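You operate a simulated robot arm through the tools that you are given. There is no shell and no other tool. Be economical: measure what you need, move in short steps, check, and stop when the job is done.

You run a simulated two-armed robot. Do the job below in one go: nothing can be reset, and whatever is moved stays where it is left.

TASK
Tip the jug's water over the lentils, lid the pot and carry it over with both hands.
Fine: none spilt, jug back, pot on the worktop by the spice rack. Set down upright: white jug.

The check looks at the end state, three seconds after you hand in, the way a careful person would. Anything else that was tipped, shoved, dropped, spilled or broken makes it a failure. A push-on lid holds only when it is set on centred and level and pressed home; a screw cap is set on level and turned clockwise until tight.

THE ROBOT
Two 7-joint arms with two-finger parallel grippers on one trunk, on a base that drives. Base frame: it is fixed to the floor where the robot stands at the start and does not move with it; the origin is under the middle of the robot, x ahead of it, y to its left, z up; the surface under the hand at the start is at about z = 910. Readings come in mm, rad, newtons and seconds.
The left shoulder is at the start at [60, 143, 926], the right one opposite. With the tool pointing down near the work surface each hand reaches from about 260 to 700 mm from the robot's upright axis, wherever it stands, measured 20 degrees to its own side. Places, roughly: orange lid (18x18x6 cm) [800, 200, 900]; white jug (12x8x11 cm) [600, 0, 1000]; worktop by the spice rack [-800, -800, 900]. Payload 1.57 kg a hand.
The TCP of each hand is the grasp point between the finger pads, 30 mm short of the fingertips. In the tool frame z runs along the fingers and y along their closing line. Largest opening 110 mm; finger width 24, thickness 12; the body of the gripper, 48 by 112 mm, starts 78 mm behind the TCP.
Orientation is that of the tool frame in the base frame, as a unit quaternion [w, x, y, z]. With the fingers straight down and closing along the base's y, the tool's x points along the base's -x, its y along +y and its z along -z.

THE INTERFACE
- The arms move only by the tool apply_moves. It takes "left_plan", "right_plan" or both (then of equal length, played together; a hand with none holds still); each is text: rows parted by semicolons, each of 7 numbers parted by spaces: the gripper command, from -1 (shut) to 1 (fully open), values between in proportion, then the shift along the tool's x, y, z in mm, then the turn, a rotation vector about the tool's x, y, z in rad. In form: fingers dx dy dz wx wy wz; .... A call has 1 to 8 rows; each row shifts and turns the commanded pose from where the row before left it, along the tool's axes as they then stand. Each row takes 0.2 s and may step no farther than 50 mm and 0.15 rad from the row before; otherwise, or with a gripper value out of range, the whole call is refused. Where a pose cannot be reached the arm comes as near as it can. A force on the tool above 40 N (or 10 N above the force at the start of the call, whichever is more), or a blocked arm, ends the call early, and 0.2 s more pass. Each finger travels about 45 mm/s and halts on what it meets, pressing with about 36 N; the grip force reading is that of the motor and also rises with nothing between the fingers. The clock runs only during rows and for 0.2 s after the last one: add rows that do not move to give the fingers time. The reply holds the time, the measured pose of the TCP, the force on the tool along the base axes, the opening and the grip force, in the units named above and with some noise, with the torque about the TCP (base axes, N m) and any sound that the robot's microphone picked up.
- Cameras (640 x 400 px; columns grow to the right, rows downward): "scene" is now at [29.8, -58.8, 1545.3]; the picture's right is [-0.69, -0.72, 0.00], its down [-0.57, 0.54, -0.62] and it looks along [0.45, -0.43, -0.78] (base axes); focal length 214 px, centre (320, 200). "left" rides on the left gripper at [70, -16, -141] in its tool frame; the picture's right is [0.23, 0.97, 0.00], its down [-0.86, 0.20, -0.48] and it looks along [-0.47, 0.11, 0.88] (tool axes); focal length 222 px, centre (320, 200). "right" rides on the right gripper at [70, 16, -141] in its tool frame; the picture's right is [-0.23, 0.97, 0.00], its down [-0.86, -0.20, -0.48] and it looks along [-0.47, -0.11, 0.88] (tool axes); focal length 222 px, centre (320, 200). There is no depth. A picture from a camera that has moved, and an enlarged one, comes with that camera's place and axes in the base frame and with its lens. The place of the scene camera against the robot may be out by one fixed shift of up to 18 mm in any direction.
- camera(camera): a new picture of that camera. The clock stands still meanwhile.
- slide_trunk(by): slides the trunk up (or, below 0, down) by that many mm; the arms and the scene camera ride with it, the base frame stays. It gives what a move gives, with no picture.
- drive_base(legs): drives the robot by 1 to 6 legs, each [ahead, left, turn to the left] in mm, mm and rad, along the robot's own axes; the way and the turn of a leg run together, so that a leg with both is an arc; at most 1500 mm and 3.142 rad a leg. The arms and the cameras ride along, it lands a little off, and it stops where it bumps. It gives what a move gives.
- pan_tilt(pan, tilt): turns the head with the scene camera to pan (to the left, within 1.501 rad either way) and tilt (down, from -0.506 to 1.204), counted from straight ahead of the robot. It gives what a move gives.
- close_up(camera, box): a new picture of the part [left, top, right, bottom] of that camera's present view, enlarged. The clock stands still meanwhile.
- job_done(): hands the job in; it is judged then, once.

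Go step by step. Nothing tells you exact positions but the pictures and the camera data: compare them with the known pose of the tool, close in by small moves and look again before you grip or let go. The budget is 120 turns and 88 pictures, counting those below and the enlarged ones. Unless the task says otherwise, let go and move clear before handing in, and close with one line.

The tools are called after "Request:" as a command line: name --argument value ..., lists and objects as JSON in quotes. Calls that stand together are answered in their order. apply_moves: Moves the arms, as the interface text tells. Its arguments: {"type":"object","properties":{"left_plan":{"type":"string"},"right_plan":{"type":"string"}},"required":[]} The other tools are called the same way: slide_trunk (by) slides the trunk up or down; drive_base (legs) drives the base; pan_tilt (pan, tilt) turns the head that bears the scene camera; camera (camera) takes a picture; close_up (camera, box) takes an enlarged picture of a part of a camera's view; job_done () hands the job in.

At the start:

```text
t: 0.0
left_position: [422.4, 185.7, 998.9]
left_tcp_rot: [0.0, 0.0, 1.0, -0.001]
left_ft_force: [0.4, 0.3, 0.4]
left_wrist_torque: [-0.01, -0.04, 0.02]
left_gripper_width: 110.3
left_finger_force: 0.0
right_position: [575.1, -278.5, 999.9]
right_tcp_rot: [0.0, -0.001, 1.0, -0.001]
right_ft_force: [-0.8, 0.0, -0.5]
right_wrist_torque: [-0.01, 0.0, -0.01]
right_gripper_width: 110.0
right_finger_force: 0.0
trunk travel left (down, up): [-525.0, 65.0]
robot x, y, heading: [-3.2, 1.1, 0.001]
head pan, tilt: [-0.763, 0.901]
```

scene: 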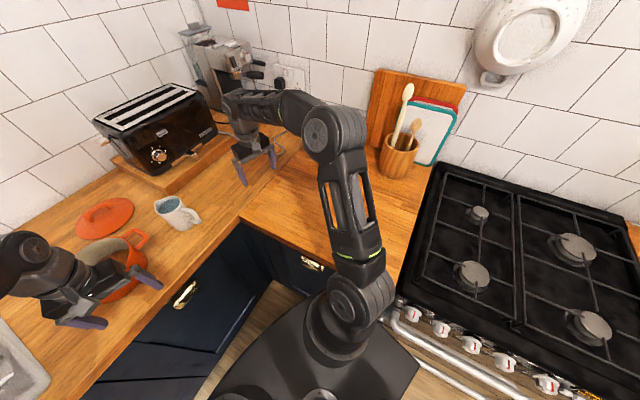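
right: 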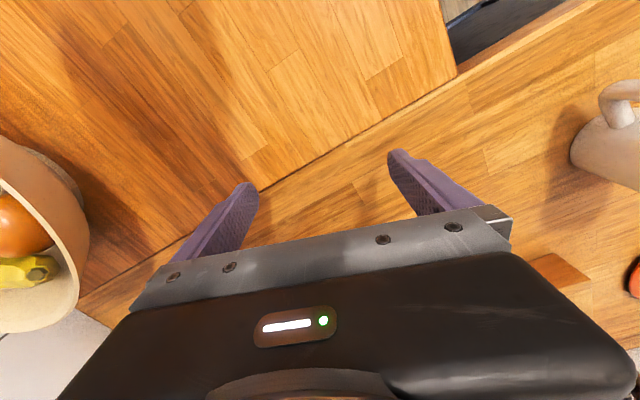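
left: 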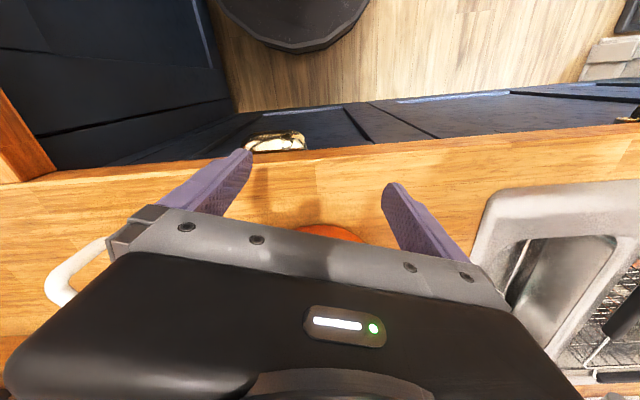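

I see the jug, orange lid and orange pot ahead of me to the left in the scene view. First I turn the head to look straight at them.

Request:
pan_tilt --pan 0.1 --tilt 0.8

Request:
camera --camera "scene"

```text
t: 1.2
left_position: [421.6, 184.8, 999.9]
left_tcp_rot: [0.0, 0.0, 1.0, 0.0]
left_ft_force: [-0.5, -0.2, 0.6]
left_wrist_torque: [-0.01, 0.0, -0.01]
left_gripper_width: 109.9
left_finger_force: 0.1
right_position: [576.3, -278.1, 1000.2]
right_tcp_rot: [0.0, 0.0, 1.0, 0.0]
right_ft_force: [0.2, 0.9, 0.0]
right_wrist_torque: [0.02, 0.01, -0.02]
right_gripper_width: 110.2
right_finger_force: 0.0
trunk travel left (down, up): [-525.0, 65.0]
robot x, y, heading: [-1.0, 0.1, -0.002]
head pan, tilt: [0.099, 0.799]
```

```text
84 pictures are left
camera scene: at [55.5, 1.3, 1553.2], right [0.1, -1.0, 0.0], down [-0.71, -0.07, -0.7], along [0.69, 0.07, -0.72], focal length 214 px, centre (320, 200)
```

scene: 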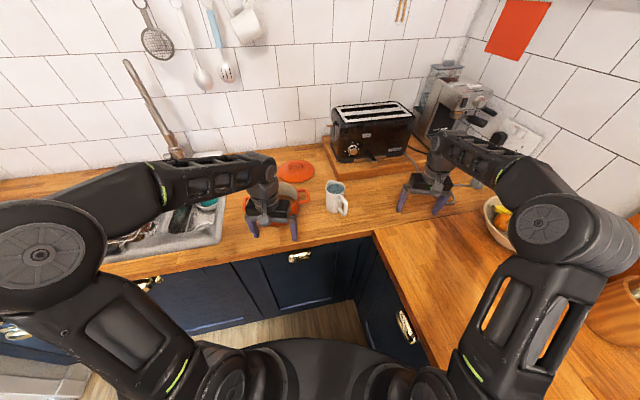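

The jug stands in front, slightly right of the pot which the left hand hides; I take a close-up and look around for the spice rack.

Request:
close_up --camera "scene" --box '[200, 130, 440, 280]'

Request:
pan_tilt --pan -1.5 --tilt 0.5

Request:
camera --camera "scene"

```text
2.67 times, centred on (320, 205) of scene
camera zoom: at [55.5, 1.3, 1553.2], right [0.1, -1.0, 0.0], down [-0.71, -0.07, -0.7], along [0.69, 0.07, -0.72], focal length 572 px, centre (320, 187)
```

zoom: 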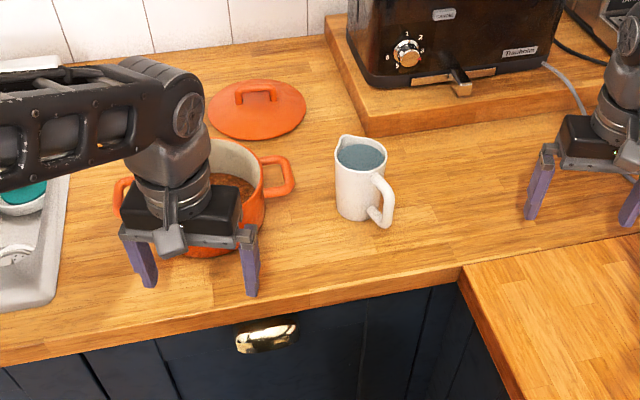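

```text
t: 2.9
left_position: [422.2, 184.8, 999.7]
left_tcp_rot: [0.0, -0.001, 1.0, 0.0]
left_ft_force: [-0.8, 0.9, 0.7]
left_wrist_torque: [0.02, 0.0, -0.03]
left_gripper_width: 110.1
left_finger_force: 0.1
right_position: [574.4, -276.7, 999.2]
right_tcp_rot: [0.001, 0.0, 1.0, 0.0]
right_ft_force: [0.1, 0.3, 0.1]
right_wrist_torque: [-0.01, 0.02, -0.02]
right_gripper_width: 110.1
right_finger_force: 0.1
trunk travel left (down, up): [-525.0, 65.0]
robot x, y, heading: [2.7, 0.7, -0.005]
head pan, tilt: [-1.499, 0.499]
```

```text
82 pictures are left
camera scene: at [-18.2, -97.4, 1579.2], right [-1.0, -0.07, 0.0], down [-0.03, 0.48, -0.88], along [0.06, -0.88, -0.48], focal length 214 px, centre (320, 200)
```

scene: 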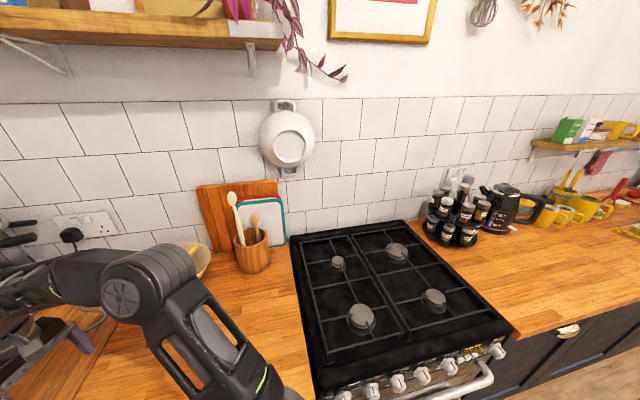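

The spice rack is the jar carousel right of the hob, with free worktop beside it. I lift the left arm out of the way to see the pot.

Request:
apply_moves --left_plan "1 0 0 -50 0 0 0; 1 0 0 -50 0 0 0; 1 0 0 -50 0 0 0; 1 0 50 0 0 0 0; 1 0 50 0 0 0 0; 1 0 50 0 0 0 0; 1 0 50 0 0 0 0; 1 0 50 0 0 0 0"

Request:
pan_tilt --pan 0.15 --tilt 0.8

Request:
camera --camera "scene"

Request:
close_up --camera "scene" --box '[220, 130, 460, 280]'

```text
t: 4.7
left_position: [425.8, 426.1, 1102.3]
left_tcp_rot: [0.003, 0.008, 1.0, 0.001]
left_ft_force: [-2.1, 4.5, -1.1]
left_wrist_torque: [-0.45, -0.24, 0.0]
left_gripper_width: 109.9
left_finger_force: 0.0
left hand out of reach, approached as far as the arm can: row 3
right_position: [574.8, -278.6, 998.4]
right_tcp_rot: [-0.001, 0.0, 1.0, 0.002]
right_ft_force: [0.0, -1.1, -0.9]
right_wrist_torque: [0.07, -0.01, -0.03]
right_gripper_width: 110.2
right_finger_force: 0.0
trunk travel left (down, up): [-525.0, 65.0]
robot x, y, heading: [0.3, 0.2, 0.0]
head pan, tilt: [-1.499, 0.499]
```

```text
t: 6.3
left_position: [425.1, 427.4, 1102.8]
left_tcp_rot: [0.004, 0.006, 1.0, 0.0]
left_ft_force: [0.0, -0.6, -0.2]
left_wrist_torque: [-0.01, -0.02, 0.03]
left_gripper_width: 109.9
left_finger_force: 0.1
right_position: [575.4, -278.0, 1000.7]
right_tcp_rot: [-0.001, 0.0, 1.0, 0.0]
right_ft_force: [-0.5, 0.3, -0.2]
right_wrist_torque: [-0.02, 0.01, -0.02]
right_gripper_width: 109.9
right_finger_force: 0.0
trunk travel left (down, up): [-525.0, 65.0]
robot x, y, heading: [0.1, -0.4, -0.001]
head pan, tilt: [0.15, 0.799]
```

```text
81 pictures are left
camera scene: at [55.0, 5.4, 1553.2], right [0.15, -0.99, 0.0], down [-0.71, -0.11, -0.7], along [0.69, 0.1, -0.72], focal length 214 px, centre (320, 200)
```

scene: 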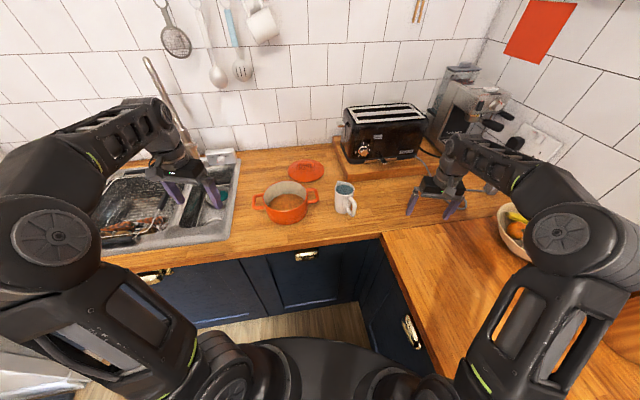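

```text
2.67 times, centred on (340, 205) of scene
camera zoom: at [55.0, 5.4, 1553.2], right [0.15, -0.99, 0.0], down [-0.71, -0.11, -0.7], along [0.69, 0.1, -0.72], focal length 572 px, centre (267, 187)
```

zoom: 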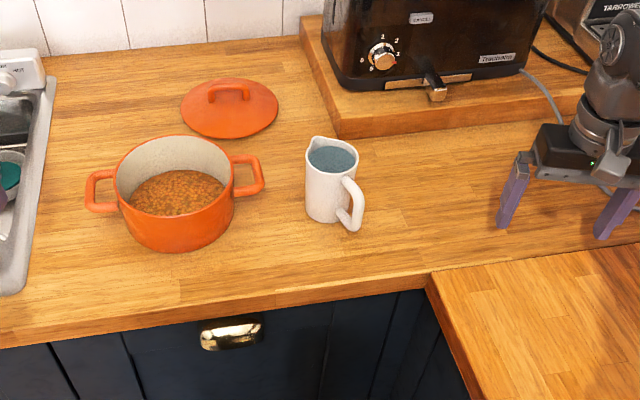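

The pot sits near (587, 228) with its rim at about 988, and the jug near (628, 16) with its handle towards me and right. I raise the trunk for pouring height and take measuring close-ups.

Request:
slide_trunk --by 60

Request:
close_up --camera "scene" --box '[300, 170, 396, 230]'

Request:
close_up --camera "scene" --box '[234, 155, 346, 225]'

Request:
close_up --camera "scene" --box '[390, 165, 486, 225]'

```text
t: 7.3
left_position: [422.7, 431.2, 1159.6]
left_tcp_rot: [0.0, -0.001, 1.0, 0.0]
left_ft_force: [-0.1, -0.4, 0.9]
left_wrist_torque: [0.03, 0.02, 0.01]
left_gripper_width: 109.8
left_finger_force: 0.0
right_position: [575.0, -277.9, 1060.2]
right_tcp_rot: [0.0, 0.001, 1.0, 0.001]
right_ft_force: [0.6, 0.3, 0.1]
right_wrist_torque: [-0.01, 0.04, -0.03]
right_gripper_width: 110.1
right_finger_force: 0.2
trunk travel left (down, up): [-585.0, 5.0]
robot x, y, heading: [-3.2, 4.7, -0.003]
head pan, tilt: [0.15, 0.799]
```

```text
6.67 times, centred on (348, 200) of scene
camera zoom: at [55.3, 5.5, 1613.2], right [0.15, -0.99, 0.0], down [-0.71, -0.11, -0.7], along [0.69, 0.1, -0.72], focal length 1430 px, centre (133, 200)
```

zoom: 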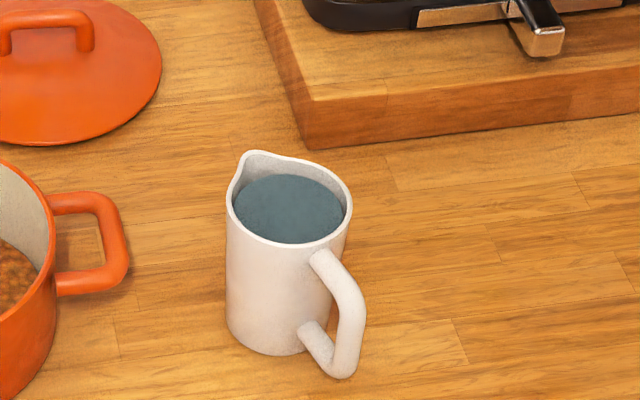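

```text
5.71 times, centred on (290, 190) of scene
camera zoom: at [55.3, 5.5, 1613.2], right [0.15, -0.99, 0.0], down [-0.71, -0.11, -0.7], along [0.69, 0.1, -0.72], focal length 1226 px, centre (491, 257)
```

zoom: 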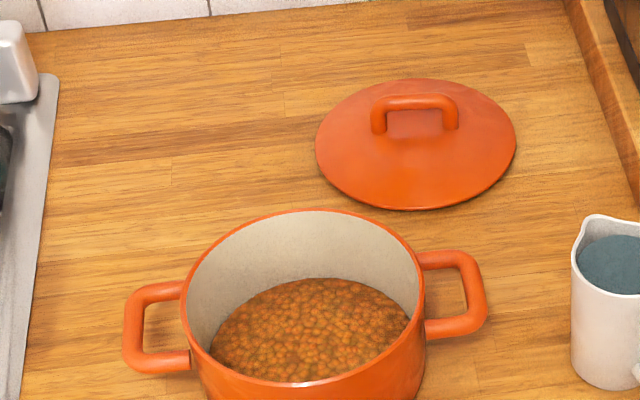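

```text
6.67 times, centred on (438, 195) of scene
camera zoom: at [55.3, 5.5, 1613.2], right [0.15, -0.99, 0.0], down [-0.71, -0.11, -0.7], along [0.69, 0.1, -0.72], focal length 1430 px, centre (-467, 233)
```

zoom: 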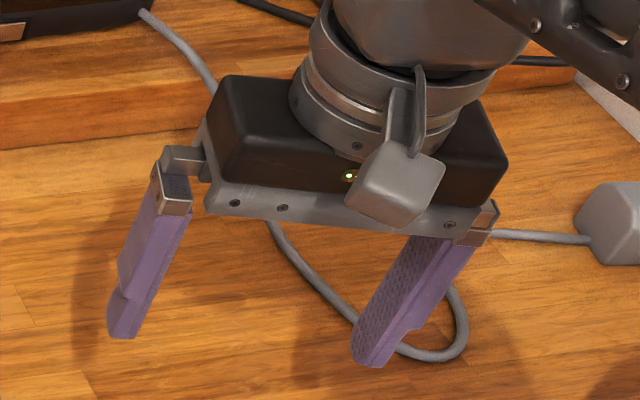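

I have calibrated: jug axis about (628, 14), spout heading 39° left of forward, handle opposite; pot centre about (588, 229) with handles 116 mm out. I'll bring the right hand behind the jug's handle and turn it to near-horizontal along the spout line.

Request:
apply_moves --right_plan "1 10 42 0 0 0 0; 1 10 42 0 0 0 0; 1 10 42 0 0 0 0; 1 10 42 0 0 0 0; 1 8 42 0 0 0 -0.13; 1 0 0 0 0 0 -0.15; 1 0 0 0 0 0 -0.15; 1 0 0 0 0 0 -0.15"

Request:
apply_moves --right_plan "1 0 0 0 0 0 -0.10; 1 0 0 0 0 -0.15 0; 1 0 0 0 0 -0.15 0; 1 0 0 0 0 -0.15 0; 1 0 0 0 0 -0.15 0; 1 0 0 0 0 -0.15 0; 1 0 0 0 0 -0.15 0; 1 0 0 0 0 -0.15 0"

Request:
apply_moves --right_plan "1 0 0 0 0 -0.15 0; 1 0 0 0 0 0 0"

Request:
camera --camera "scene"

```text
t: 9.2
left_position: [423.1, 430.9, 1161.2]
left_tcp_rot: [0.001, 0.0, 1.0, 0.002]
left_ft_force: [-0.3, -0.5, -0.5]
left_wrist_torque: [0.0, -0.02, -0.03]
left_gripper_width: 109.9
left_finger_force: 0.0
right_position: [526.7, -67.6, 1058.8]
right_tcp_rot: [0.0, -0.287, 0.958, 0.0]
right_ft_force: [-0.9, -0.6, -0.1]
right_wrist_torque: [0.01, -0.02, -0.03]
right_gripper_width: 110.1
right_finger_force: 0.1
trunk travel left (down, up): [-585.0, 5.0]
robot x, y, heading: [0.9, 3.5, -0.002]
head pan, tilt: [0.15, 0.799]
```

```text
t: 10.9
left_position: [422.1, 429.3, 1161.8]
left_tcp_rot: [0.001, 0.0, 1.0, 0.001]
left_ft_force: [0.0, -1.3, -0.2]
left_wrist_torque: [0.12, -0.03, 0.0]
left_gripper_width: 109.9
left_finger_force: 0.0
right_position: [525.2, -68.9, 1060.5]
right_tcp_rot: [0.474, -0.288, 0.815, 0.169]
right_ft_force: [0.0, -1.0, 1.2]
right_wrist_torque: [0.0, 0.02, 0.04]
right_gripper_width: 110.1
right_finger_force: 0.1
trunk travel left (down, up): [-585.0, 5.0]
robot x, y, heading: [-1.8, -0.6, -0.001]
head pan, tilt: [0.15, 0.799]
```

```text
t: 11.6
left_position: [422.2, 433.4, 1159.4]
left_tcp_rot: [0.002, 0.0, 1.0, 0.0]
left_ft_force: [-0.5, 0.1, 0.3]
left_wrist_torque: [-0.03, -0.02, 0.03]
left_gripper_width: 110.1
left_finger_force: 0.1
right_position: [526.4, -67.4, 1061.1]
right_tcp_rot: [0.533, -0.275, 0.778, 0.188]
right_ft_force: [0.6, 0.3, 0.7]
right_wrist_torque: [0.01, -0.03, -0.01]
right_gripper_width: 110.3
right_finger_force: 0.0
trunk travel left (down, up): [-585.0, 5.0]
robot x, y, heading: [0.2, -0.6, 0.003]
head pan, tilt: [0.15, 0.799]
```

```text
76 pictures are left
camera scene: at [54.8, 7.1, 1613.2], right [0.15, -0.99, 0.0], down [-0.71, -0.11, -0.7], along [0.69, 0.1, -0.72], focal length 214 px, centre (320, 200)
```

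scene: 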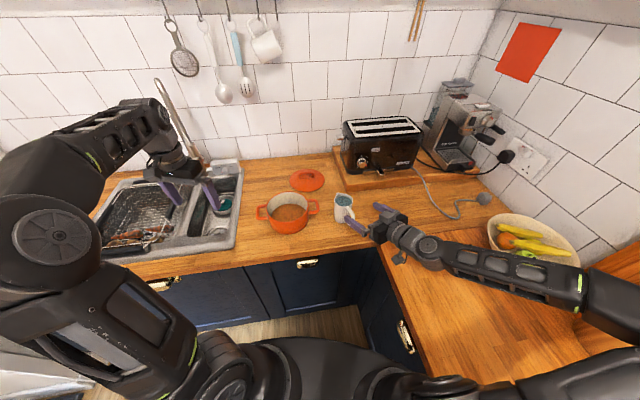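

The handle-side pose is reachable. Before gripping I rehearse the pour in the air, empty-handed, above the pot.

Request:
apply_moves --right_plan "1 -16.2 31.8 23.2 0 0 0; 1 -16.2 31.8 23.2 0 0 0; 1 -16.2 31.8 23.2 0 0 0; 1 -16.2 31.8 23.2 0 0 0; 1 -16.2 31.8 23.2 0 0 0; 1 -16.2 31.8 23.2 0 0 0; 1 0 0 0 0 0.15 0; 1 0 0 0 0 0.15 0"

Request:
apply_moves --right_plan "1 0 0 0 0 0.15 0; 1 0 0 0 0 0.15 0; 1 0 0 0 0 0.15 0; 1 0 0 0 0 0.15 0; 1 0 0 0 0 0.15 0; 1 0 0 0 0 0.15 0; 1 0 0 0 0 0.15 0; 1 0 0 0 0 0.15 0"

Request:
apply_moves --right_plan "1 0 0 0 0 0.15 0; 1 0 0 0 0 0.15 0; 1 0 0 0 0 0.15 0; 1 0 0 0 0 0 0"

Request:
camera --camera "scene"

```text
t: 13.3
left_position: [422.7, 433.0, 1159.7]
left_tcp_rot: [0.001, 0.0, 1.0, 0.0]
left_ft_force: [0.7, 0.4, 0.8]
left_wrist_torque: [-0.03, 0.0, -0.02]
left_gripper_width: 110.1
left_finger_force: 0.1
right_position: [535.5, 181.5, 1098.4]
right_tcp_rot: [0.421, -0.299, 0.844, 0.146]
right_ft_force: [-0.1, -0.8, -0.1]
right_wrist_torque: [0.0, 0.02, -0.01]
right_gripper_width: 110.2
right_finger_force: 0.0
right hand out of reach, approached as far as the arm can: row 8
trunk travel left (down, up): [-585.0, 5.0]
robot x, y, heading: [0.5, -0.3, 0.001]
head pan, tilt: [0.15, 0.799]
```

```text
t: 15.2
left_position: [422.6, 432.4, 1160.9]
left_tcp_rot: [0.001, 0.0, 1.0, 0.001]
left_ft_force: [-0.3, -1.0, -0.4]
left_wrist_torque: [0.0, 0.02, 0.01]
left_gripper_width: 110.0
left_finger_force: 0.0
right_position: [444.4, 97.9, 987.9]
right_tcp_rot: [-0.129, -0.33, 0.934, -0.046]
right_ft_force: [0.3, 0.8, 0.0]
right_wrist_torque: [0.0, 0.0, -0.01]
right_gripper_width: 109.8
right_finger_force: 0.1
right hand out of reach, approached as far as the arm can: row 6, 7, 8
trunk travel left (down, up): [-585.0, 5.0]
robot x, y, heading: [2.4, -3.6, -0.002]
head pan, tilt: [0.15, 0.799]
```

```text
t: 16.1
left_position: [422.2, 432.6, 1160.8]
left_tcp_rot: [0.001, 0.0, 1.0, 0.001]
left_ft_force: [1.0, -0.1, 0.5]
left_wrist_torque: [-0.03, 0.0, 0.02]
left_gripper_width: 109.9
left_finger_force: 0.1
right_position: [328.7, 1.1, 869.3]
right_tcp_rot: [-0.337, -0.311, 0.881, -0.119]
right_ft_force: [-1.0, -0.7, 0.0]
right_wrist_torque: [0.01, 0.01, 0.0]
right_gripper_width: 110.0
right_finger_force: 0.1
right hand out of reach, approached as far as the arm can: row 1, 2, 3
trunk travel left (down, up): [-585.0, 5.0]
robot x, y, heading: [0.6, 0.4, 0.002]
head pan, tilt: [0.15, 0.799]
```

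```text
75 pictures are left
camera scene: at [54.8, 5.7, 1613.2], right [0.15, -0.99, 0.0], down [-0.71, -0.11, -0.7], along [0.69, 0.1, -0.72], focal length 214 px, centre (320, 200)
```

scene: 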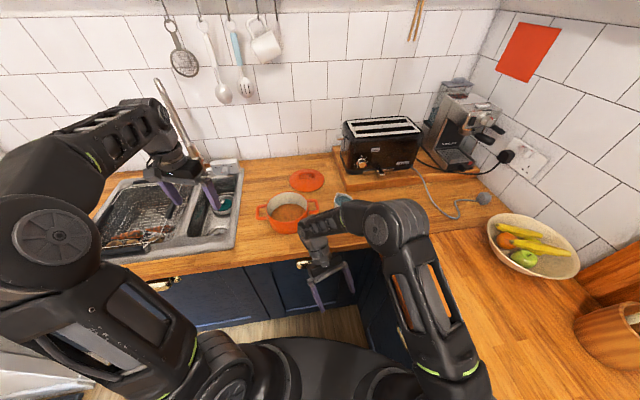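

Past-vertical tilting is out of reach from here, so shifting the robot to its left would help. I bring the hand back to an upright pose and check the floor on the left.

Request:
apply_moves --right_plan "1 0 0 0 0 -0.15 0; 1 0 0 0 0 -0.15 0; 1 0 0 0 0 -0.15 0; 1 0 0 0 0 -0.15 0; 1 0 0 0 0 -0.15 0; 1 0 0 0 0 0 0"

Request:
pan_tilt --pan 1.2 --tilt 0.9

Request:
camera --camera "scene"

```text
t: 17.6
left_position: [422.9, 432.5, 1161.6]
left_tcp_rot: [0.001, 0.0, 1.0, 0.002]
left_ft_force: [0.1, 0.5, 0.2]
left_wrist_torque: [0.0, 0.03, -0.02]
left_gripper_width: 109.9
left_finger_force: 0.0
right_position: [329.4, 2.3, 870.5]
right_tcp_rot: [0.0, -0.333, 0.943, 0.001]
right_ft_force: [0.7, -0.6, -0.9]
right_wrist_torque: [-0.02, 0.0, 0.02]
right_gripper_width: 110.0
right_finger_force: 0.0
trunk travel left (down, up): [-585.0, 5.0]
robot x, y, heading: [2.7, 0.4, -0.001]
head pan, tilt: [0.15, 0.799]
```

```text
t: 18.9
left_position: [422.8, 432.1, 1161.2]
left_tcp_rot: [0.001, 0.001, 1.0, 0.001]
left_ft_force: [-0.2, -1.3, 1.0]
left_wrist_torque: [0.04, 0.02, -0.03]
left_gripper_width: 109.9
left_finger_force: 0.1
right_position: [328.6, 2.8, 870.0]
right_tcp_rot: [0.001, -0.333, 0.943, 0.0]
right_ft_force: [0.0, -0.7, 0.9]
right_wrist_torque: [0.02, -0.01, -0.02]
right_gripper_width: 110.1
right_finger_force: 0.1
trunk travel left (down, up): [-585.0, 5.0]
robot x, y, heading: [1.6, 1.8, -0.003]
head pan, tilt: [1.201, 0.901]
```

```text
74 pictures are left
camera scene: at [2.6, 63.9, 1605.3], right [0.93, -0.36, 0.0], down [-0.28, -0.73, -0.62], along [0.23, 0.58, -0.78], focal length 214 px, centre (320, 200)
```

scene: 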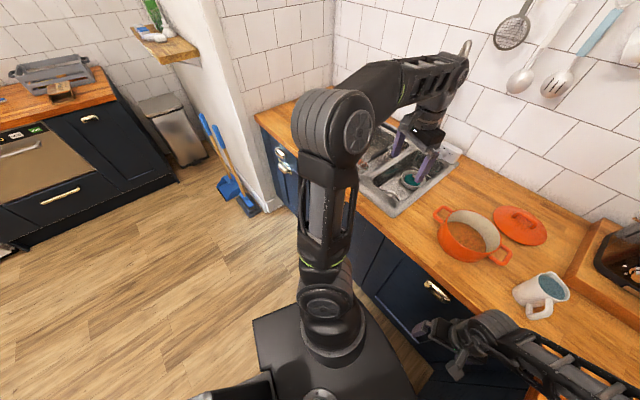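

Floor on the left is free. I tuck both hands safely and drive 200 mm left.

Request:
apply_moves --left_plan "1 0 -40 0 0 0 0; 1 0 -40 0 0 0 0; 1 0 -40 0 0 0 0; 1 0 -30 0 0 0 0; 1 0 0 0 0 0 0" --right_plan "1 0 0 -45 0 0 0; 1 0 0 -45 0 0 0; 1 0 0 -45 0 0 0; 1 0 0 -45 0 0 0; 1 0 0 0 0 0 0"

Request:
drive_base --legs '[[0, 200, 0]]'

Request:
pan_tilt --pan 0 --tilt 0.85

Request:
camera --camera "scene"

```text
t: 20.1
left_position: [422.5, 282.6, 1158.3]
left_tcp_rot: [0.002, 0.0, 1.0, 0.001]
left_ft_force: [-0.3, 0.2, -0.4]
left_wrist_torque: [0.0, -0.01, -0.04]
left_gripper_width: 110.0
left_finger_force: 0.0
right_position: [327.4, 3.0, 1050.8]
right_tcp_rot: [0.0, -0.334, 0.942, 0.0]
right_ft_force: [-0.5, -0.3, 0.2]
right_wrist_torque: [0.02, 0.0, -0.01]
right_gripper_width: 110.0
right_finger_force: 0.0
trunk travel left (down, up): [-585.0, 5.0]
robot x, y, heading: [-4.8, -2.5, -0.002]
head pan, tilt: [1.201, 0.901]
```

```text
t: 21.6
left_position: [423.6, 484.1, 1159.2]
left_tcp_rot: [0.001, 0.001, 1.0, 0.0]
left_ft_force: [-0.5, 0.0, -0.1]
left_wrist_torque: [-0.05, 0.0, -0.03]
left_gripper_width: 109.9
left_finger_force: 0.0
right_position: [327.6, 203.6, 1050.3]
right_tcp_rot: [0.0, -0.334, 0.943, -0.001]
right_ft_force: [0.0, 0.1, 0.6]
right_wrist_torque: [-0.05, 0.0, 0.02]
right_gripper_width: 110.0
right_finger_force: 0.0
trunk travel left (down, up): [-585.0, 5.0]
robot x, y, heading: [1.5, 196.1, -0.0]
head pan, tilt: [1.201, 0.901]
```

```text
t: 23.1
left_position: [422.9, 482.5, 1159.9]
left_tcp_rot: [0.001, 0.001, 1.0, 0.0]
left_ft_force: [0.3, 0.4, -0.4]
left_wrist_torque: [0.01, -0.02, 0.0]
left_gripper_width: 110.1
left_finger_force: 0.2
right_position: [328.8, 202.7, 1049.8]
right_tcp_rot: [0.0, -0.333, 0.943, 0.0]
right_ft_force: [-0.3, -0.2, 0.2]
right_wrist_torque: [0.02, -0.02, 0.02]
right_gripper_width: 110.0
right_finger_force: 0.0
trunk travel left (down, up): [-585.0, 5.0]
robot x, y, heading: [1.0, 202.2, -0.003]
head pan, tilt: [0.0, 0.85]
```

```text
73 pictures are left
camera scene: at [53.5, 193.5, 1609.2], right [0.0, -1.0, 0.0], down [-0.75, 0.0, -0.66], along [0.66, 0.0, -0.75], focal length 214 px, centre (320, 200)
```

scene: 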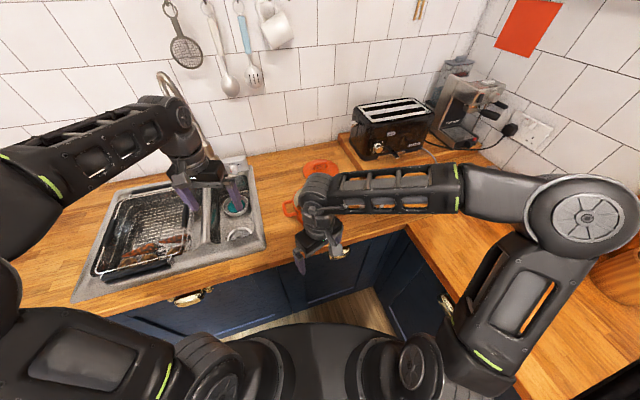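

I rehearse the pour pose again from the new place.

Request:
apply_moves --right_plan "1 -29.7 -28.7 -10 0 0 0; 1 -29.7 -28.7 -10 0 0 0; 1 -29.7 -28.7 -10 0 0 0; 1 -29.7 -28.7 -10 0 0 0; 1 -29.7 -28.7 -10 0 0 0; 1 0 0 0 0 0.15 0; 1 0 0 0 0 0.15 0; 1 0 0 0 0 0.15 0"

Request:
apply_moves --right_plan "1 0 0 0 0 0.15 0; 1 0 0 0 0 0 0"

```text
t: 24.9
left_position: [423.7, 482.5, 1158.4]
left_tcp_rot: [0.001, 0.001, 1.0, 0.0]
left_ft_force: [0.9, 0.3, 0.9]
left_wrist_torque: [0.01, -0.03, -0.01]
left_gripper_width: 109.9
left_finger_force: 0.0
right_position: [413.4, 181.0, 972.9]
right_tcp_rot: [-0.203, -0.323, 0.922, -0.074]
right_ft_force: [-0.4, 0.0, -0.5]
right_wrist_torque: [0.0, 0.0, -0.03]
right_gripper_width: 110.0
right_finger_force: 0.0
right hand out of reach, approached as far as the arm can: row 5, 6, 7, 8
trunk travel left (down, up): [-585.0, 5.0]
robot x, y, heading: [1.1, 198.2, -0.001]
head pan, tilt: [0.0, 0.85]
```

```text
t: 25.4
left_position: [422.8, 481.9, 1159.0]
left_tcp_rot: [0.001, 0.001, 1.0, 0.001]
left_ft_force: [0.9, 0.2, -0.7]
left_wrist_torque: [-0.01, 0.03, -0.03]
left_gripper_width: 110.1
left_finger_force: 0.0
right_position: [373.2, 170.2, 934.0]
right_tcp_rot: [-0.271, -0.317, 0.903, -0.098]
right_ft_force: [0.1, 0.3, 0.0]
right_wrist_torque: [0.03, -0.02, -0.02]
right_gripper_width: 110.0
right_finger_force: 0.1
right hand out of reach, approached as far as the arm can: row 1
trunk travel left (down, up): [-585.0, 5.0]
robot x, y, heading: [3.4, 203.4, -0.002]
head pan, tilt: [0.0, 0.85]
```

Tool-down at height is out of reach, but a near-horizontal hand worked; so I'll grip the jug from the handle side and pour by rolling the hand. I reposition the right hand behind the jug.

Request:
apply_moves --right_plan "1 0 0 0 0 -0.15 0; 1 0 0 0 0 -0.15 0; 1 0 0 0 0 -0.15 0; 1 0 0 0 0 -0.13 0; 1 0 0 -40 0 0 0; 1 0 0 -40 0 0 0; 1 0 0 -40 0 0 0; 1 0 0 0 0 0 0"

Request:
apply_moves --right_plan "1 8 -44.5 0 0 0 0; 1 8 -44.5 0 0 0 0; 1 8 -44.5 0 0 0 0; 1 8 -44.5 0 0 -0.15 0; 1 8 -44.5 0 0 -0.15 0; 1 0 -44.5 0 0 -0.15 0; 1 0 0 0 0 -0.15 0; 1 0 0 0 0 -0.15 0"

Request:
apply_moves --right_plan "1 0 0 0 0 -0.15 0; 1 0 0 0 0 -0.15 0; 1 0 0 0 0 -0.15 0; 1 0 0 0 0 -0.11 0; 1 0 0 0 0 0 0"

Request:
camera --camera "scene"

```text
t: 27.2
left_position: [423.0, 483.6, 1159.5]
left_tcp_rot: [0.001, 0.0, 1.0, 0.001]
left_ft_force: [-1.4, -0.5, -0.1]
left_wrist_torque: [0.02, -0.03, 0.02]
left_gripper_width: 110.0
left_finger_force: 0.0
right_position: [374.7, 173.5, 1056.6]
right_tcp_rot: [-0.008, -0.333, 0.943, -0.004]
right_ft_force: [-0.3, 0.0, 0.6]
right_wrist_torque: [-0.01, -0.04, 0.0]
right_gripper_width: 110.3
right_finger_force: 0.1
trunk travel left (down, up): [-585.0, 5.0]
robot x, y, heading: [-0.2, 199.9, -0.005]
head pan, tilt: [0.0, 0.85]
```

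```text
t: 29.1
left_position: [422.6, 482.1, 1160.4]
left_tcp_rot: [0.002, 0.0, 1.0, 0.002]
left_ft_force: [0.2, -0.4, 0.3]
left_wrist_torque: [0.01, -0.08, -0.03]
left_gripper_width: 110.1
left_finger_force: 0.1
right_position: [472.4, -21.1, 1047.7]
right_tcp_rot: [0.302, -0.303, 0.898, 0.104]
right_ft_force: [0.1, 0.3, 0.2]
right_wrist_torque: [0.0, -0.02, -0.01]
right_gripper_width: 109.8
right_finger_force: 0.1
right hand out of reach, approached as far as the arm can: row 5, 6, 8
trunk travel left (down, up): [-585.0, 5.0]
robot x, y, heading: [0.2, 200.5, 0.0]
head pan, tilt: [0.0, 0.85]
```

```text
t: 30.2
left_position: [423.4, 482.0, 1159.9]
left_tcp_rot: [0.0, 0.001, 1.0, 0.001]
left_ft_force: [0.2, 0.4, -0.4]
left_wrist_torque: [0.0, -0.01, 0.02]
left_gripper_width: 109.9
left_finger_force: 0.0
right_position: [460.8, -19.3, 1039.5]
right_tcp_rot: [0.337, -0.286, 0.889, 0.12]
right_ft_force: [-0.3, -0.5, -0.2]
right_wrist_torque: [-0.01, -0.02, 0.02]
right_gripper_width: 110.0
right_finger_force: 0.0
right hand out of reach, approached as far as the arm can: row 1, 2, 3, 4
trunk travel left (down, up): [-585.0, 5.0]
robot x, y, heading: [-1.2, 203.0, -0.002]
head pan, tilt: [0.0, 0.85]
```

```text
72 pictures are left
camera scene: at [53.7, 193.4, 1609.2], right [0.0, -1.0, 0.0], down [-0.75, 0.0, -0.66], along [0.66, 0.0, -0.75], focal length 214 px, centre (320, 200)
```

scene: 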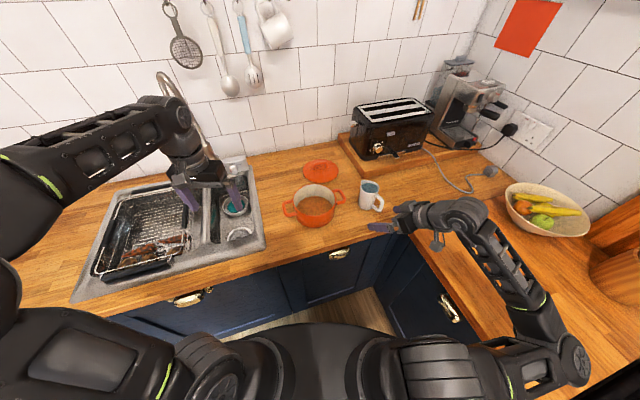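

From here the jug is too far right for that wrist pose; the original base position was right for the grasp. I fold the hand back and drive back right.

Request:
apply_moves --right_plan "1 0 0 0 0 0.15 0; 1 0 0 0 0 0.15 0; 1 0 0 0 0 0.15 0; 1 0 0 0 0 0.15 0; 1 0 0 0 0 0.11 0; 1 0 45 0 0 0 0; 1 0 45 0 0 0 0; 1 0 45 0 0 0 0"

Request:
drive_base --legs '[[0, -200, 0]]'

```text
t: 32.0
left_position: [423.6, 483.4, 1158.3]
left_tcp_rot: [0.002, 0.001, 1.0, 0.0]
left_ft_force: [0.3, 0.0, -0.2]
left_wrist_torque: [0.0, 0.01, -0.02]
left_gripper_width: 110.0
left_finger_force: 0.1
right_position: [375.1, 96.8, 1036.6]
right_tcp_rot: [0.007, -0.309, 0.951, 0.014]
right_ft_force: [0.3, -0.1, 0.1]
right_wrist_torque: [-0.02, -0.03, 0.0]
right_gripper_width: 110.0
right_finger_force: 0.1
right hand out of reach, approached as far as the arm can: row 5
trunk travel left (down, up): [-585.0, 5.0]
robot x, y, heading: [-1.2, 203.0, -0.001]
head pan, tilt: [0.0, 0.85]
```

```text
t: 33.6
left_position: [424.2, 278.9, 1159.2]
left_tcp_rot: [0.0, 0.003, 1.0, 0.001]
left_ft_force: [-0.3, -0.3, 0.5]
left_wrist_torque: [0.03, 0.0, 0.01]
left_gripper_width: 110.2
left_finger_force: 0.2
right_position: [376.7, -107.9, 1036.6]
right_tcp_rot: [0.007, -0.308, 0.951, 0.013]
right_ft_force: [-0.2, -0.5, -0.9]
right_wrist_torque: [0.02, 0.01, -0.01]
right_gripper_width: 110.2
right_finger_force: 0.0
trunk travel left (down, up): [-585.0, 5.0]
robot x, y, heading: [2.6, -0.2, -0.004]
head pan, tilt: [0.0, 0.85]
```

Now I move to behind the jug again and pitch to about 15° below horizontal.

Request:
apply_moves --right_plan "1 -36 -14 0 0 0 -0.055; 1 -36 -14 0 0 -0.15 0; 1 -36 -14 0 0 -0.15 0; 1 -30 -14 10 0 -0.15 0; 1 0 0 0 0 -0.15 0; 1 0 0 0 0 -0.15 0; 1 0 0 0 0 -0.15 0; 1 0 0 0 0 -0.15 0"

Request:
apply_moves --right_plan "1 0 0 0 0 -0.15 0; 1 0 0 0 0 -0.11 0; 1 0 0 0 0 0 0"

```text
t: 35.5
left_position: [424.4, 279.0, 1159.3]
left_tcp_rot: [0.001, 0.002, 1.0, 0.001]
left_ft_force: [0.2, -0.4, 0.5]
left_wrist_torque: [0.01, 0.03, -0.01]
left_gripper_width: 109.8
left_finger_force: 0.0
right_position: [519.9, -65.4, 1043.5]
right_tcp_rot: [0.478, -0.283, 0.812, 0.181]
right_ft_force: [0.5, -0.7, 0.3]
right_wrist_torque: [0.05, -0.01, 0.01]
right_gripper_width: 110.0
right_finger_force: 0.1
trunk travel left (down, up): [-585.0, 5.0]
robot x, y, heading: [-1.5, -1.5, -0.007]
head pan, tilt: [0.0, 0.85]
```

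```text
t: 36.2
left_position: [424.1, 279.8, 1159.6]
left_tcp_rot: [0.001, 0.003, 1.0, 0.001]
left_ft_force: [-0.6, 0.0, -0.3]
left_wrist_torque: [0.01, 0.04, 0.0]
left_gripper_width: 110.1
left_finger_force: 0.1
right_position: [520.2, -64.5, 1042.0]
right_tcp_rot: [0.58, -0.257, 0.743, 0.214]
right_ft_force: [0.5, -0.5, -0.1]
right_wrist_torque: [0.0, -0.01, 0.02]
right_gripper_width: 109.9
right_finger_force: 0.0
trunk travel left (down, up): [-585.0, 5.0]
robot x, y, heading: [2.2, -2.6, -0.003]
head pan, tilt: [0.0, 0.85]
```

The pose is reached; I lower to grasp height in line with the jug and check from the scene camera.

Request:
apply_moves --right_plan "1 32.5 -4.2 7.9 0 0 0; 1 32.5 -4.2 7.9 0 0 0; 1 0 0 0 0 0 0"

Request:
close_up --camera "scene" --box '[310, 150, 422, 220]'

Request:
camera --camera "right"

```text
t: 37.0
left_position: [422.7, 280.6, 1159.6]
left_tcp_rot: [0.001, 0.002, 1.0, 0.002]
left_ft_force: [0.3, 0.5, 0.3]
left_wrist_torque: [0.02, 0.01, -0.01]
left_gripper_width: 109.7
left_finger_force: 0.1
right_position: [524.5, -69.8, 975.3]
right_tcp_rot: [0.579, -0.258, 0.743, 0.214]
right_ft_force: [0.4, -0.4, -0.7]
right_wrist_torque: [0.05, -0.02, -0.01]
right_gripper_width: 110.1
right_finger_force: 0.0
trunk travel left (down, up): [-585.0, 5.0]
robot x, y, heading: [1.5, -0.4, -0.007]
head pan, tilt: [0.0, 0.85]
```

```text
5.71 times, centred on (366, 185) of scene
camera zoom: at [52.8, -7.5, 1609.2], right [0.0, -1.0, 0.0], down [-0.75, 0.0, -0.66], along [0.66, 0.0, -0.75], focal length 1226 px, centre (57, 286)
```

zoom: 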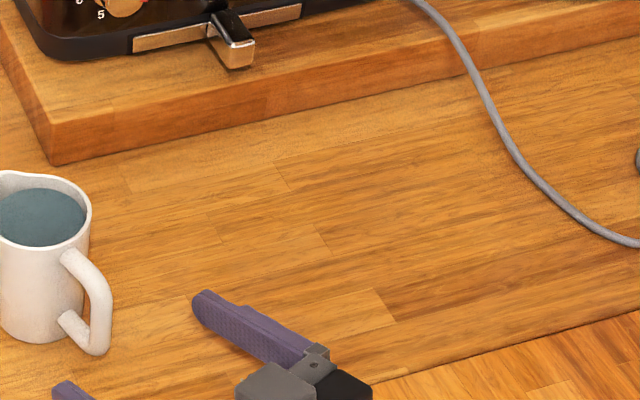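

```text
70 pictures are left
camera right: at [394.3, -153.4, 941.4], right [-0.57, 0.79, 0.24], down [-0.07, -0.33, 0.94], along [0.82, 0.52, 0.24], focal length 222 px, centre (320, 200)
```

right: 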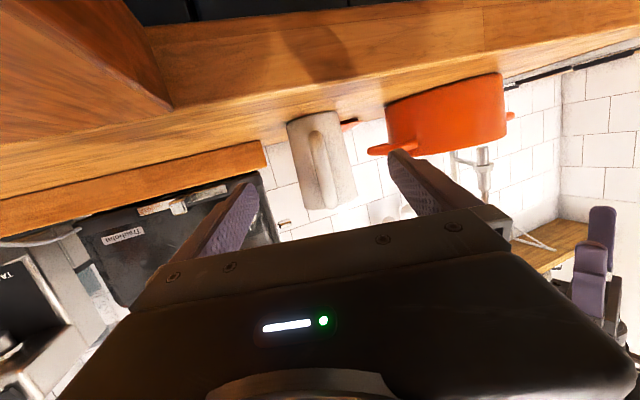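

The handle is centred between the fingers. I advance along the spout line.

Request:
apply_moves --right_plan "1 -6.1 0 25 0 0 0; 1 -6.1 0 25 0 0 0; 1 -6.1 0 25 0 0 0; 1 0 0 0 0 0 0"

Request:
close_up --camera "scene" --box '[278, 150, 390, 220]'

Request:
camera --camera "right"

```text
t: 38.0
left_position: [424.1, 279.7, 1159.6]
left_tcp_rot: [0.001, 0.003, 1.0, 0.0]
left_ft_force: [0.3, 0.2, 0.0]
left_wrist_torque: [-0.01, -0.08, 0.03]
left_gripper_width: 109.9
left_finger_force: 0.0
right_position: [585.9, -20.0, 976.3]
right_tcp_rot: [0.58, -0.258, 0.743, 0.214]
right_ft_force: [0.4, 0.0, 0.1]
right_wrist_torque: [0.03, -0.01, 0.0]
right_gripper_width: 109.9
right_finger_force: 0.1
trunk travel left (down, up): [-585.0, 5.0]
robot x, y, heading: [-2.6, 0.7, -0.008]
head pan, tilt: [0.0, 0.85]
```

```text
5.71 times, centred on (334, 185) of scene
camera zoom: at [52.5, -8.1, 1609.2], right [0.0, -1.0, 0.0], down [-0.75, 0.0, -0.66], along [0.66, 0.0, -0.75], focal length 1226 px, centre (240, 286)
```

zoom: 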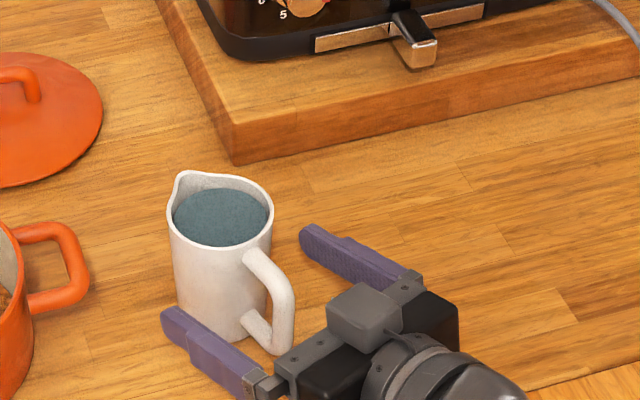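

```text
68 pictures are left
camera right: at [454.9, -104.7, 942.2], right [-0.57, 0.79, 0.24], down [-0.07, -0.33, 0.94], along [0.82, 0.52, 0.24], focal length 222 px, centre (320, 200)
```

right: 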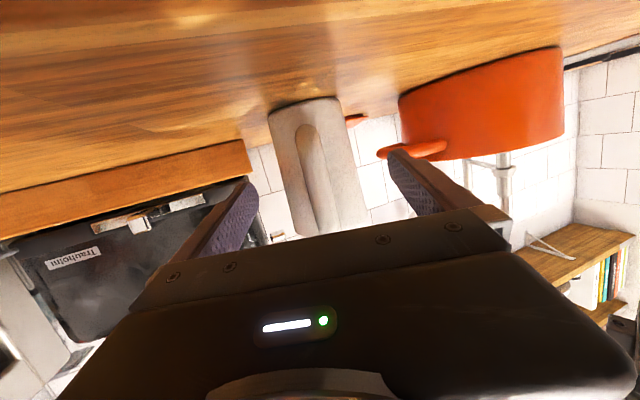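

Jug is centred between the fingers. I advance the rest and close on the body.

Request:
apply_moves --right_plan "1 -6 0 24 0 0 0; 1 -6 0 24 0 0 0; 1 0 0 0 0 0 0"

Request:
close_up --camera "scene" --box '[278, 150, 390, 220]'

```text
t: 38.9
left_position: [423.5, 280.2, 1159.0]
left_tcp_rot: [0.002, 0.003, 1.0, 0.001]
left_ft_force: [-0.1, -0.2, -0.1]
left_wrist_torque: [-0.03, -0.02, -0.01]
left_gripper_width: 110.0
left_finger_force: 0.0
right_position: [622.7, 9.3, 975.6]
right_tcp_rot: [0.579, -0.257, 0.743, 0.214]
right_ft_force: [0.2, 0.6, 0.7]
right_wrist_torque: [-0.01, -0.01, 0.0]
right_gripper_width: 109.8
right_finger_force: 0.1
trunk travel left (down, up): [-585.0, 5.0]
robot x, y, heading: [-1.9, -2.3, -0.008]
head pan, tilt: [0.0, 0.85]
```

```text
5.71 times, centred on (334, 185) of scene
camera zoom: at [53.0, -7.8, 1609.2], right [0.0, -1.0, 0.0], down [-0.75, 0.0, -0.66], along [0.66, 0.0, -0.75], focal length 1226 px, centre (240, 286)
```

zoom: 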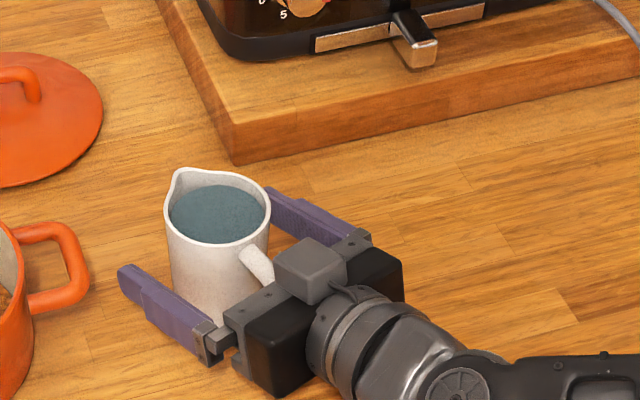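

The palm just touched the handle, so I back off 6 mm and close.

Request:
apply_moves --right_plan "1 1.5 0 -6 0 0 0; 0.3 0 0 0 0 0 0; -1 0 0 0 0 0 0; -1 0 0 0 0 0 0; -1 0 0 0 0 0 0; -1 0 0 0 0 0 0"

Request:
close_up --camera "scene" --box '[278, 150, 390, 220]'

```text
t: 40.2
left_position: [422.8, 279.6, 1159.4]
left_tcp_rot: [0.002, 0.003, 1.0, 0.001]
left_ft_force: [0.5, -0.3, 0.1]
left_wrist_torque: [-0.02, 0.0, -0.01]
left_gripper_width: 110.1
left_finger_force: 0.0
right_position: [618.9, 6.2, 976.1]
right_tcp_rot: [0.58, -0.257, 0.743, 0.213]
right_ft_force: [0.1, -1.0, 1.3]
right_wrist_torque: [-0.03, 0.0, 0.01]
right_gripper_width: 68.8
right_finger_force: 36.1
trunk travel left (down, up): [-585.0, 5.0]
robot x, y, heading: [3.2, -0.6, -0.002]
head pan, tilt: [0.0, 0.85]
```

```text
5.71 times, centred on (334, 185) of scene
camera zoom: at [53.0, -7.7, 1609.2], right [0.0, -1.0, 0.0], down [-0.75, 0.0, -0.66], along [0.66, 0.0, -0.75], focal length 1226 px, centre (240, 286)
```

zoom: 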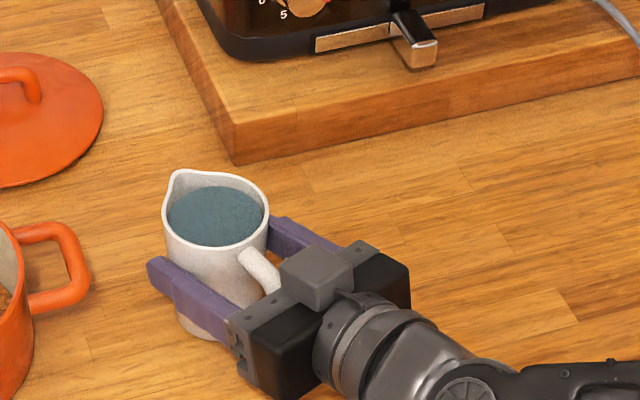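

The jug is gripped firmly. I lift it straight up.

Request:
apply_moves --right_plan "-1 -9 0.2 -2.2 0 0 0; -1 -16 0.3 -3.9 0 0 0; -1 -20 0.4 -4.9 0 0 0; -1 -20 0.4 -4.9 0 0 0; -1 -20 0.4 -4.9 0 0 0; -1 -14 0.3 -3.4 0 0 0; -1 -8 0.2 -2 0 0 0; -1 0 0 0 0 0 0"

Request:
camera --camera "scene"

```text
t: 42.0
left_position: [424.9, 280.1, 1159.3]
left_tcp_rot: [0.001, 0.002, 1.0, 0.002]
left_ft_force: [0.5, 0.8, 0.2]
left_wrist_torque: [0.03, -0.01, 0.0]
left_gripper_width: 110.1
left_finger_force: 0.0
right_position: [617.3, 6.3, 1085.0]
right_tcp_rot: [0.579, -0.258, 0.743, 0.214]
right_ft_force: [0.1, 0.6, -2.2]
right_wrist_torque: [0.02, 0.03, 0.0]
right_gripper_width: 68.8
right_finger_force: 36.0
trunk travel left (down, up): [-585.0, 5.0]
robot x, y, heading: [1.3, 3.9, -0.005]
head pan, tilt: [0.0, 0.85]
```

```text
65 pictures are left
camera scene: at [53.4, -7.6, 1609.2], right [0.0, -1.0, 0.0], down [-0.75, 0.0, -0.66], along [0.66, 0.0, -0.75], focal length 214 px, centre (320, 200)
```

scene: 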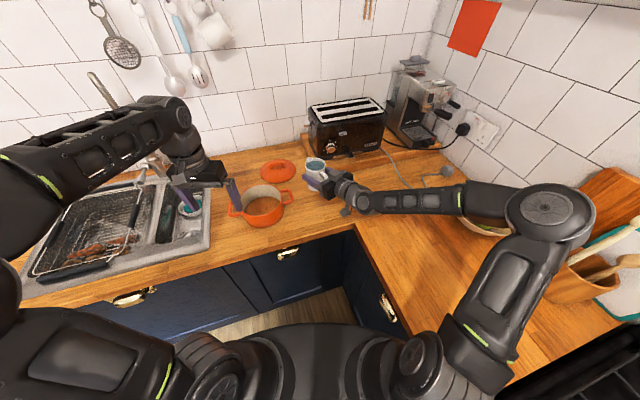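

Jug is up. I carry it level to beside the pot.

Request:
apply_moves --right_plan "-1 -2 8 7 0 0 0; -1 -2.9 15 13 0 0 0; -1 -3.2 18 16 0 0 0; -1 -3.2 18 16 0 0 0; -1 -3.2 18 16 0 0 0; -1 -2.9 18 15 0 0 0; -1 -2.9 15 13 0 0 0; -1 -2 8 7 0 0 0"

Request:
close_up --camera "scene" --box '[220, 130, 380, 230]'

Request:
camera --camera "left"

```text
t: 43.9
left_position: [424.5, 280.3, 1159.6]
left_tcp_rot: [0.001, 0.003, 1.0, 0.001]
left_ft_force: [0.0, -0.5, -0.1]
left_wrist_torque: [-0.01, -0.02, 0.0]
left_gripper_width: 109.9
left_finger_force: 0.1
right_position: [625.6, 163.8, 1084.4]
right_tcp_rot: [0.58, -0.256, 0.744, 0.213]
right_ft_force: [0.3, -0.1, -2.6]
right_wrist_torque: [0.02, -0.01, -0.02]
right_gripper_width: 69.0
right_finger_force: 36.1
trunk travel left (down, up): [-585.0, 5.0]
robot x, y, heading: [1.2, -2.5, -0.006]
head pan, tilt: [0.0, 0.85]
```

```text
4.00 times, centred on (300, 180) of scene
camera zoom: at [53.2, -7.3, 1609.2], right [0.0, -1.0, 0.0], down [-0.75, 0.0, -0.66], along [0.66, 0.0, -0.75], focal length 858 px, centre (400, 280)
```

zoom: 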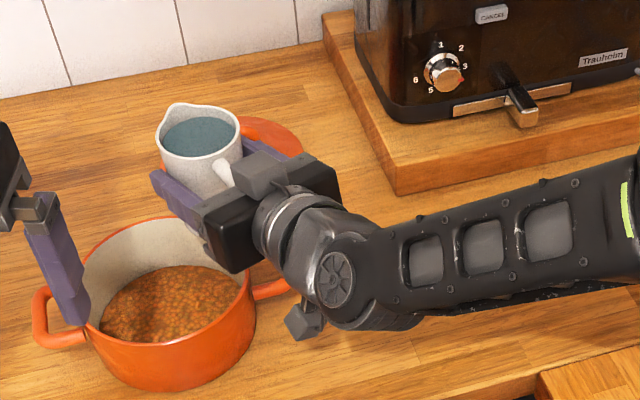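

```text
63 pictures are left
camera left: at [355.2, 263.9, 1300.3], right [-0.22, 0.97, 0.0], down [0.86, 0.2, 0.48], along [0.47, 0.11, -0.88], focal length 222 px, centre (320, 200)
```

left: 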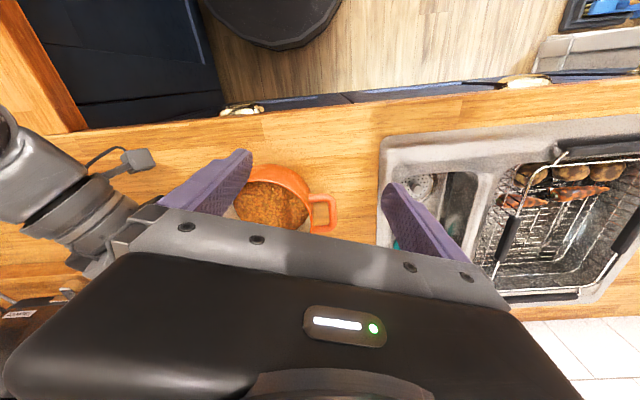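

The jug stands beside the pot with its left rim aimed over the lentils, 24 mm short of centre. I lower a little and start rolling.

Request:
apply_moves --right_plan "-1 14.6 0 3.5 0 0 0; -1 0 0 0 0 0 -0.1; -1 0 0 0 0 0 -0.1; -1 0 0 0 0 0 -0.1; -1 0 0 0 0 0 -0.08; -1 0 0 0 0 0 -0.06; -1 0 0 0 0 0 -0.05; -1 0 0 0 0 0 0"

Request:
close_up --camera "scene" --box '[220, 130, 380, 230]'

```text
t: 45.6
left_position: [424.9, 279.7, 1159.6]
left_tcp_rot: [0.001, 0.003, 1.0, 0.001]
left_ft_force: [0.0, 0.1, 0.2]
left_wrist_torque: [-0.02, 0.0, -0.02]
left_gripper_width: 110.1
left_finger_force: 0.0
right_position: [625.4, 164.7, 1071.2]
right_tcp_rot: [0.614, -0.43, 0.658, 0.067]
right_ft_force: [0.7, -0.3, -3.2]
right_wrist_torque: [0.01, 0.0, -0.02]
right_gripper_width: 68.8
right_finger_force: 35.4
trunk travel left (down, up): [-585.0, 5.0]
robot x, y, heading: [-1.1, -2.8, -0.005]
head pan, tilt: [0.0, 0.85]
```

```text
4.00 times, centred on (300, 180) of scene
camera zoom: at [53.3, -7.5, 1609.2], right [0.0, -1.0, 0.0], down [-0.75, 0.0, -0.66], along [0.66, 0.0, -0.75], focal length 858 px, centre (400, 280)
```

zoom: 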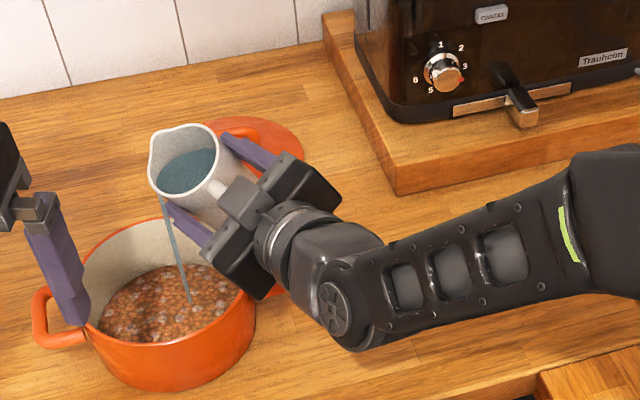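

A thin stream is falling well inside the pot. I continue tipping gently.

Request:
apply_moves --right_plan "-1 0 0 0 0 0 -0.05; -1 0 0 0 0 0 -0.05; -1 0 0 0 0 0 -0.05; -1 0 0 0 0 0 -0.05; -1 0 0 0 0 0 -0.05; -1 0 0 0 0 0 -0.05; -1 0 0 0 0 0 -0.05; -1 0 0 0 0 0 -0.05"

Request:
close_up --camera "scene" --box '[220, 130, 380, 230]'

```text
t: 47.5
left_position: [423.6, 279.8, 1157.3]
left_tcp_rot: [0.001, 0.003, 1.0, 0.001]
left_ft_force: [0.5, 0.5, -0.8]
left_wrist_torque: [-0.01, 0.01, 0.02]
left_gripper_width: 109.8
left_finger_force: 0.1
right_position: [623.5, 165.6, 1071.8]
right_tcp_rot: [0.615, -0.552, 0.56, -0.056]
right_ft_force: [0.2, 0.0, -2.8]
right_wrist_torque: [0.02, 0.01, -0.02]
right_gripper_width: 68.7
right_finger_force: 36.5
trunk travel left (down, up): [-585.0, 5.0]
robot x, y, heading: [-2.3, 0.2, -0.001]
head pan, tilt: [0.0, 0.85]
```

```text
4.00 times, centred on (300, 180) of scene
camera zoom: at [53.2, -7.4, 1609.2], right [0.0, -1.0, 0.0], down [-0.75, 0.0, -0.66], along [0.66, 0.0, -0.75], focal length 858 px, centre (400, 280)
```

zoom: 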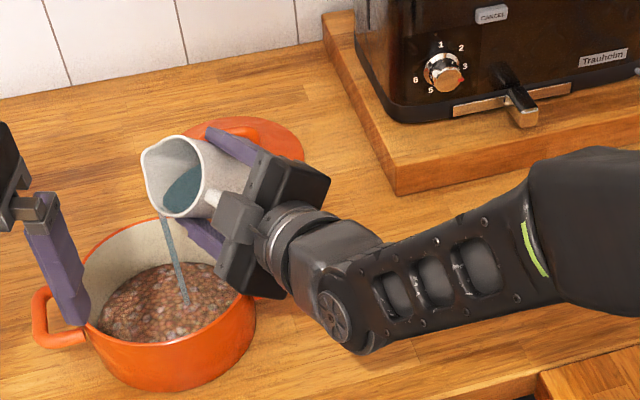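

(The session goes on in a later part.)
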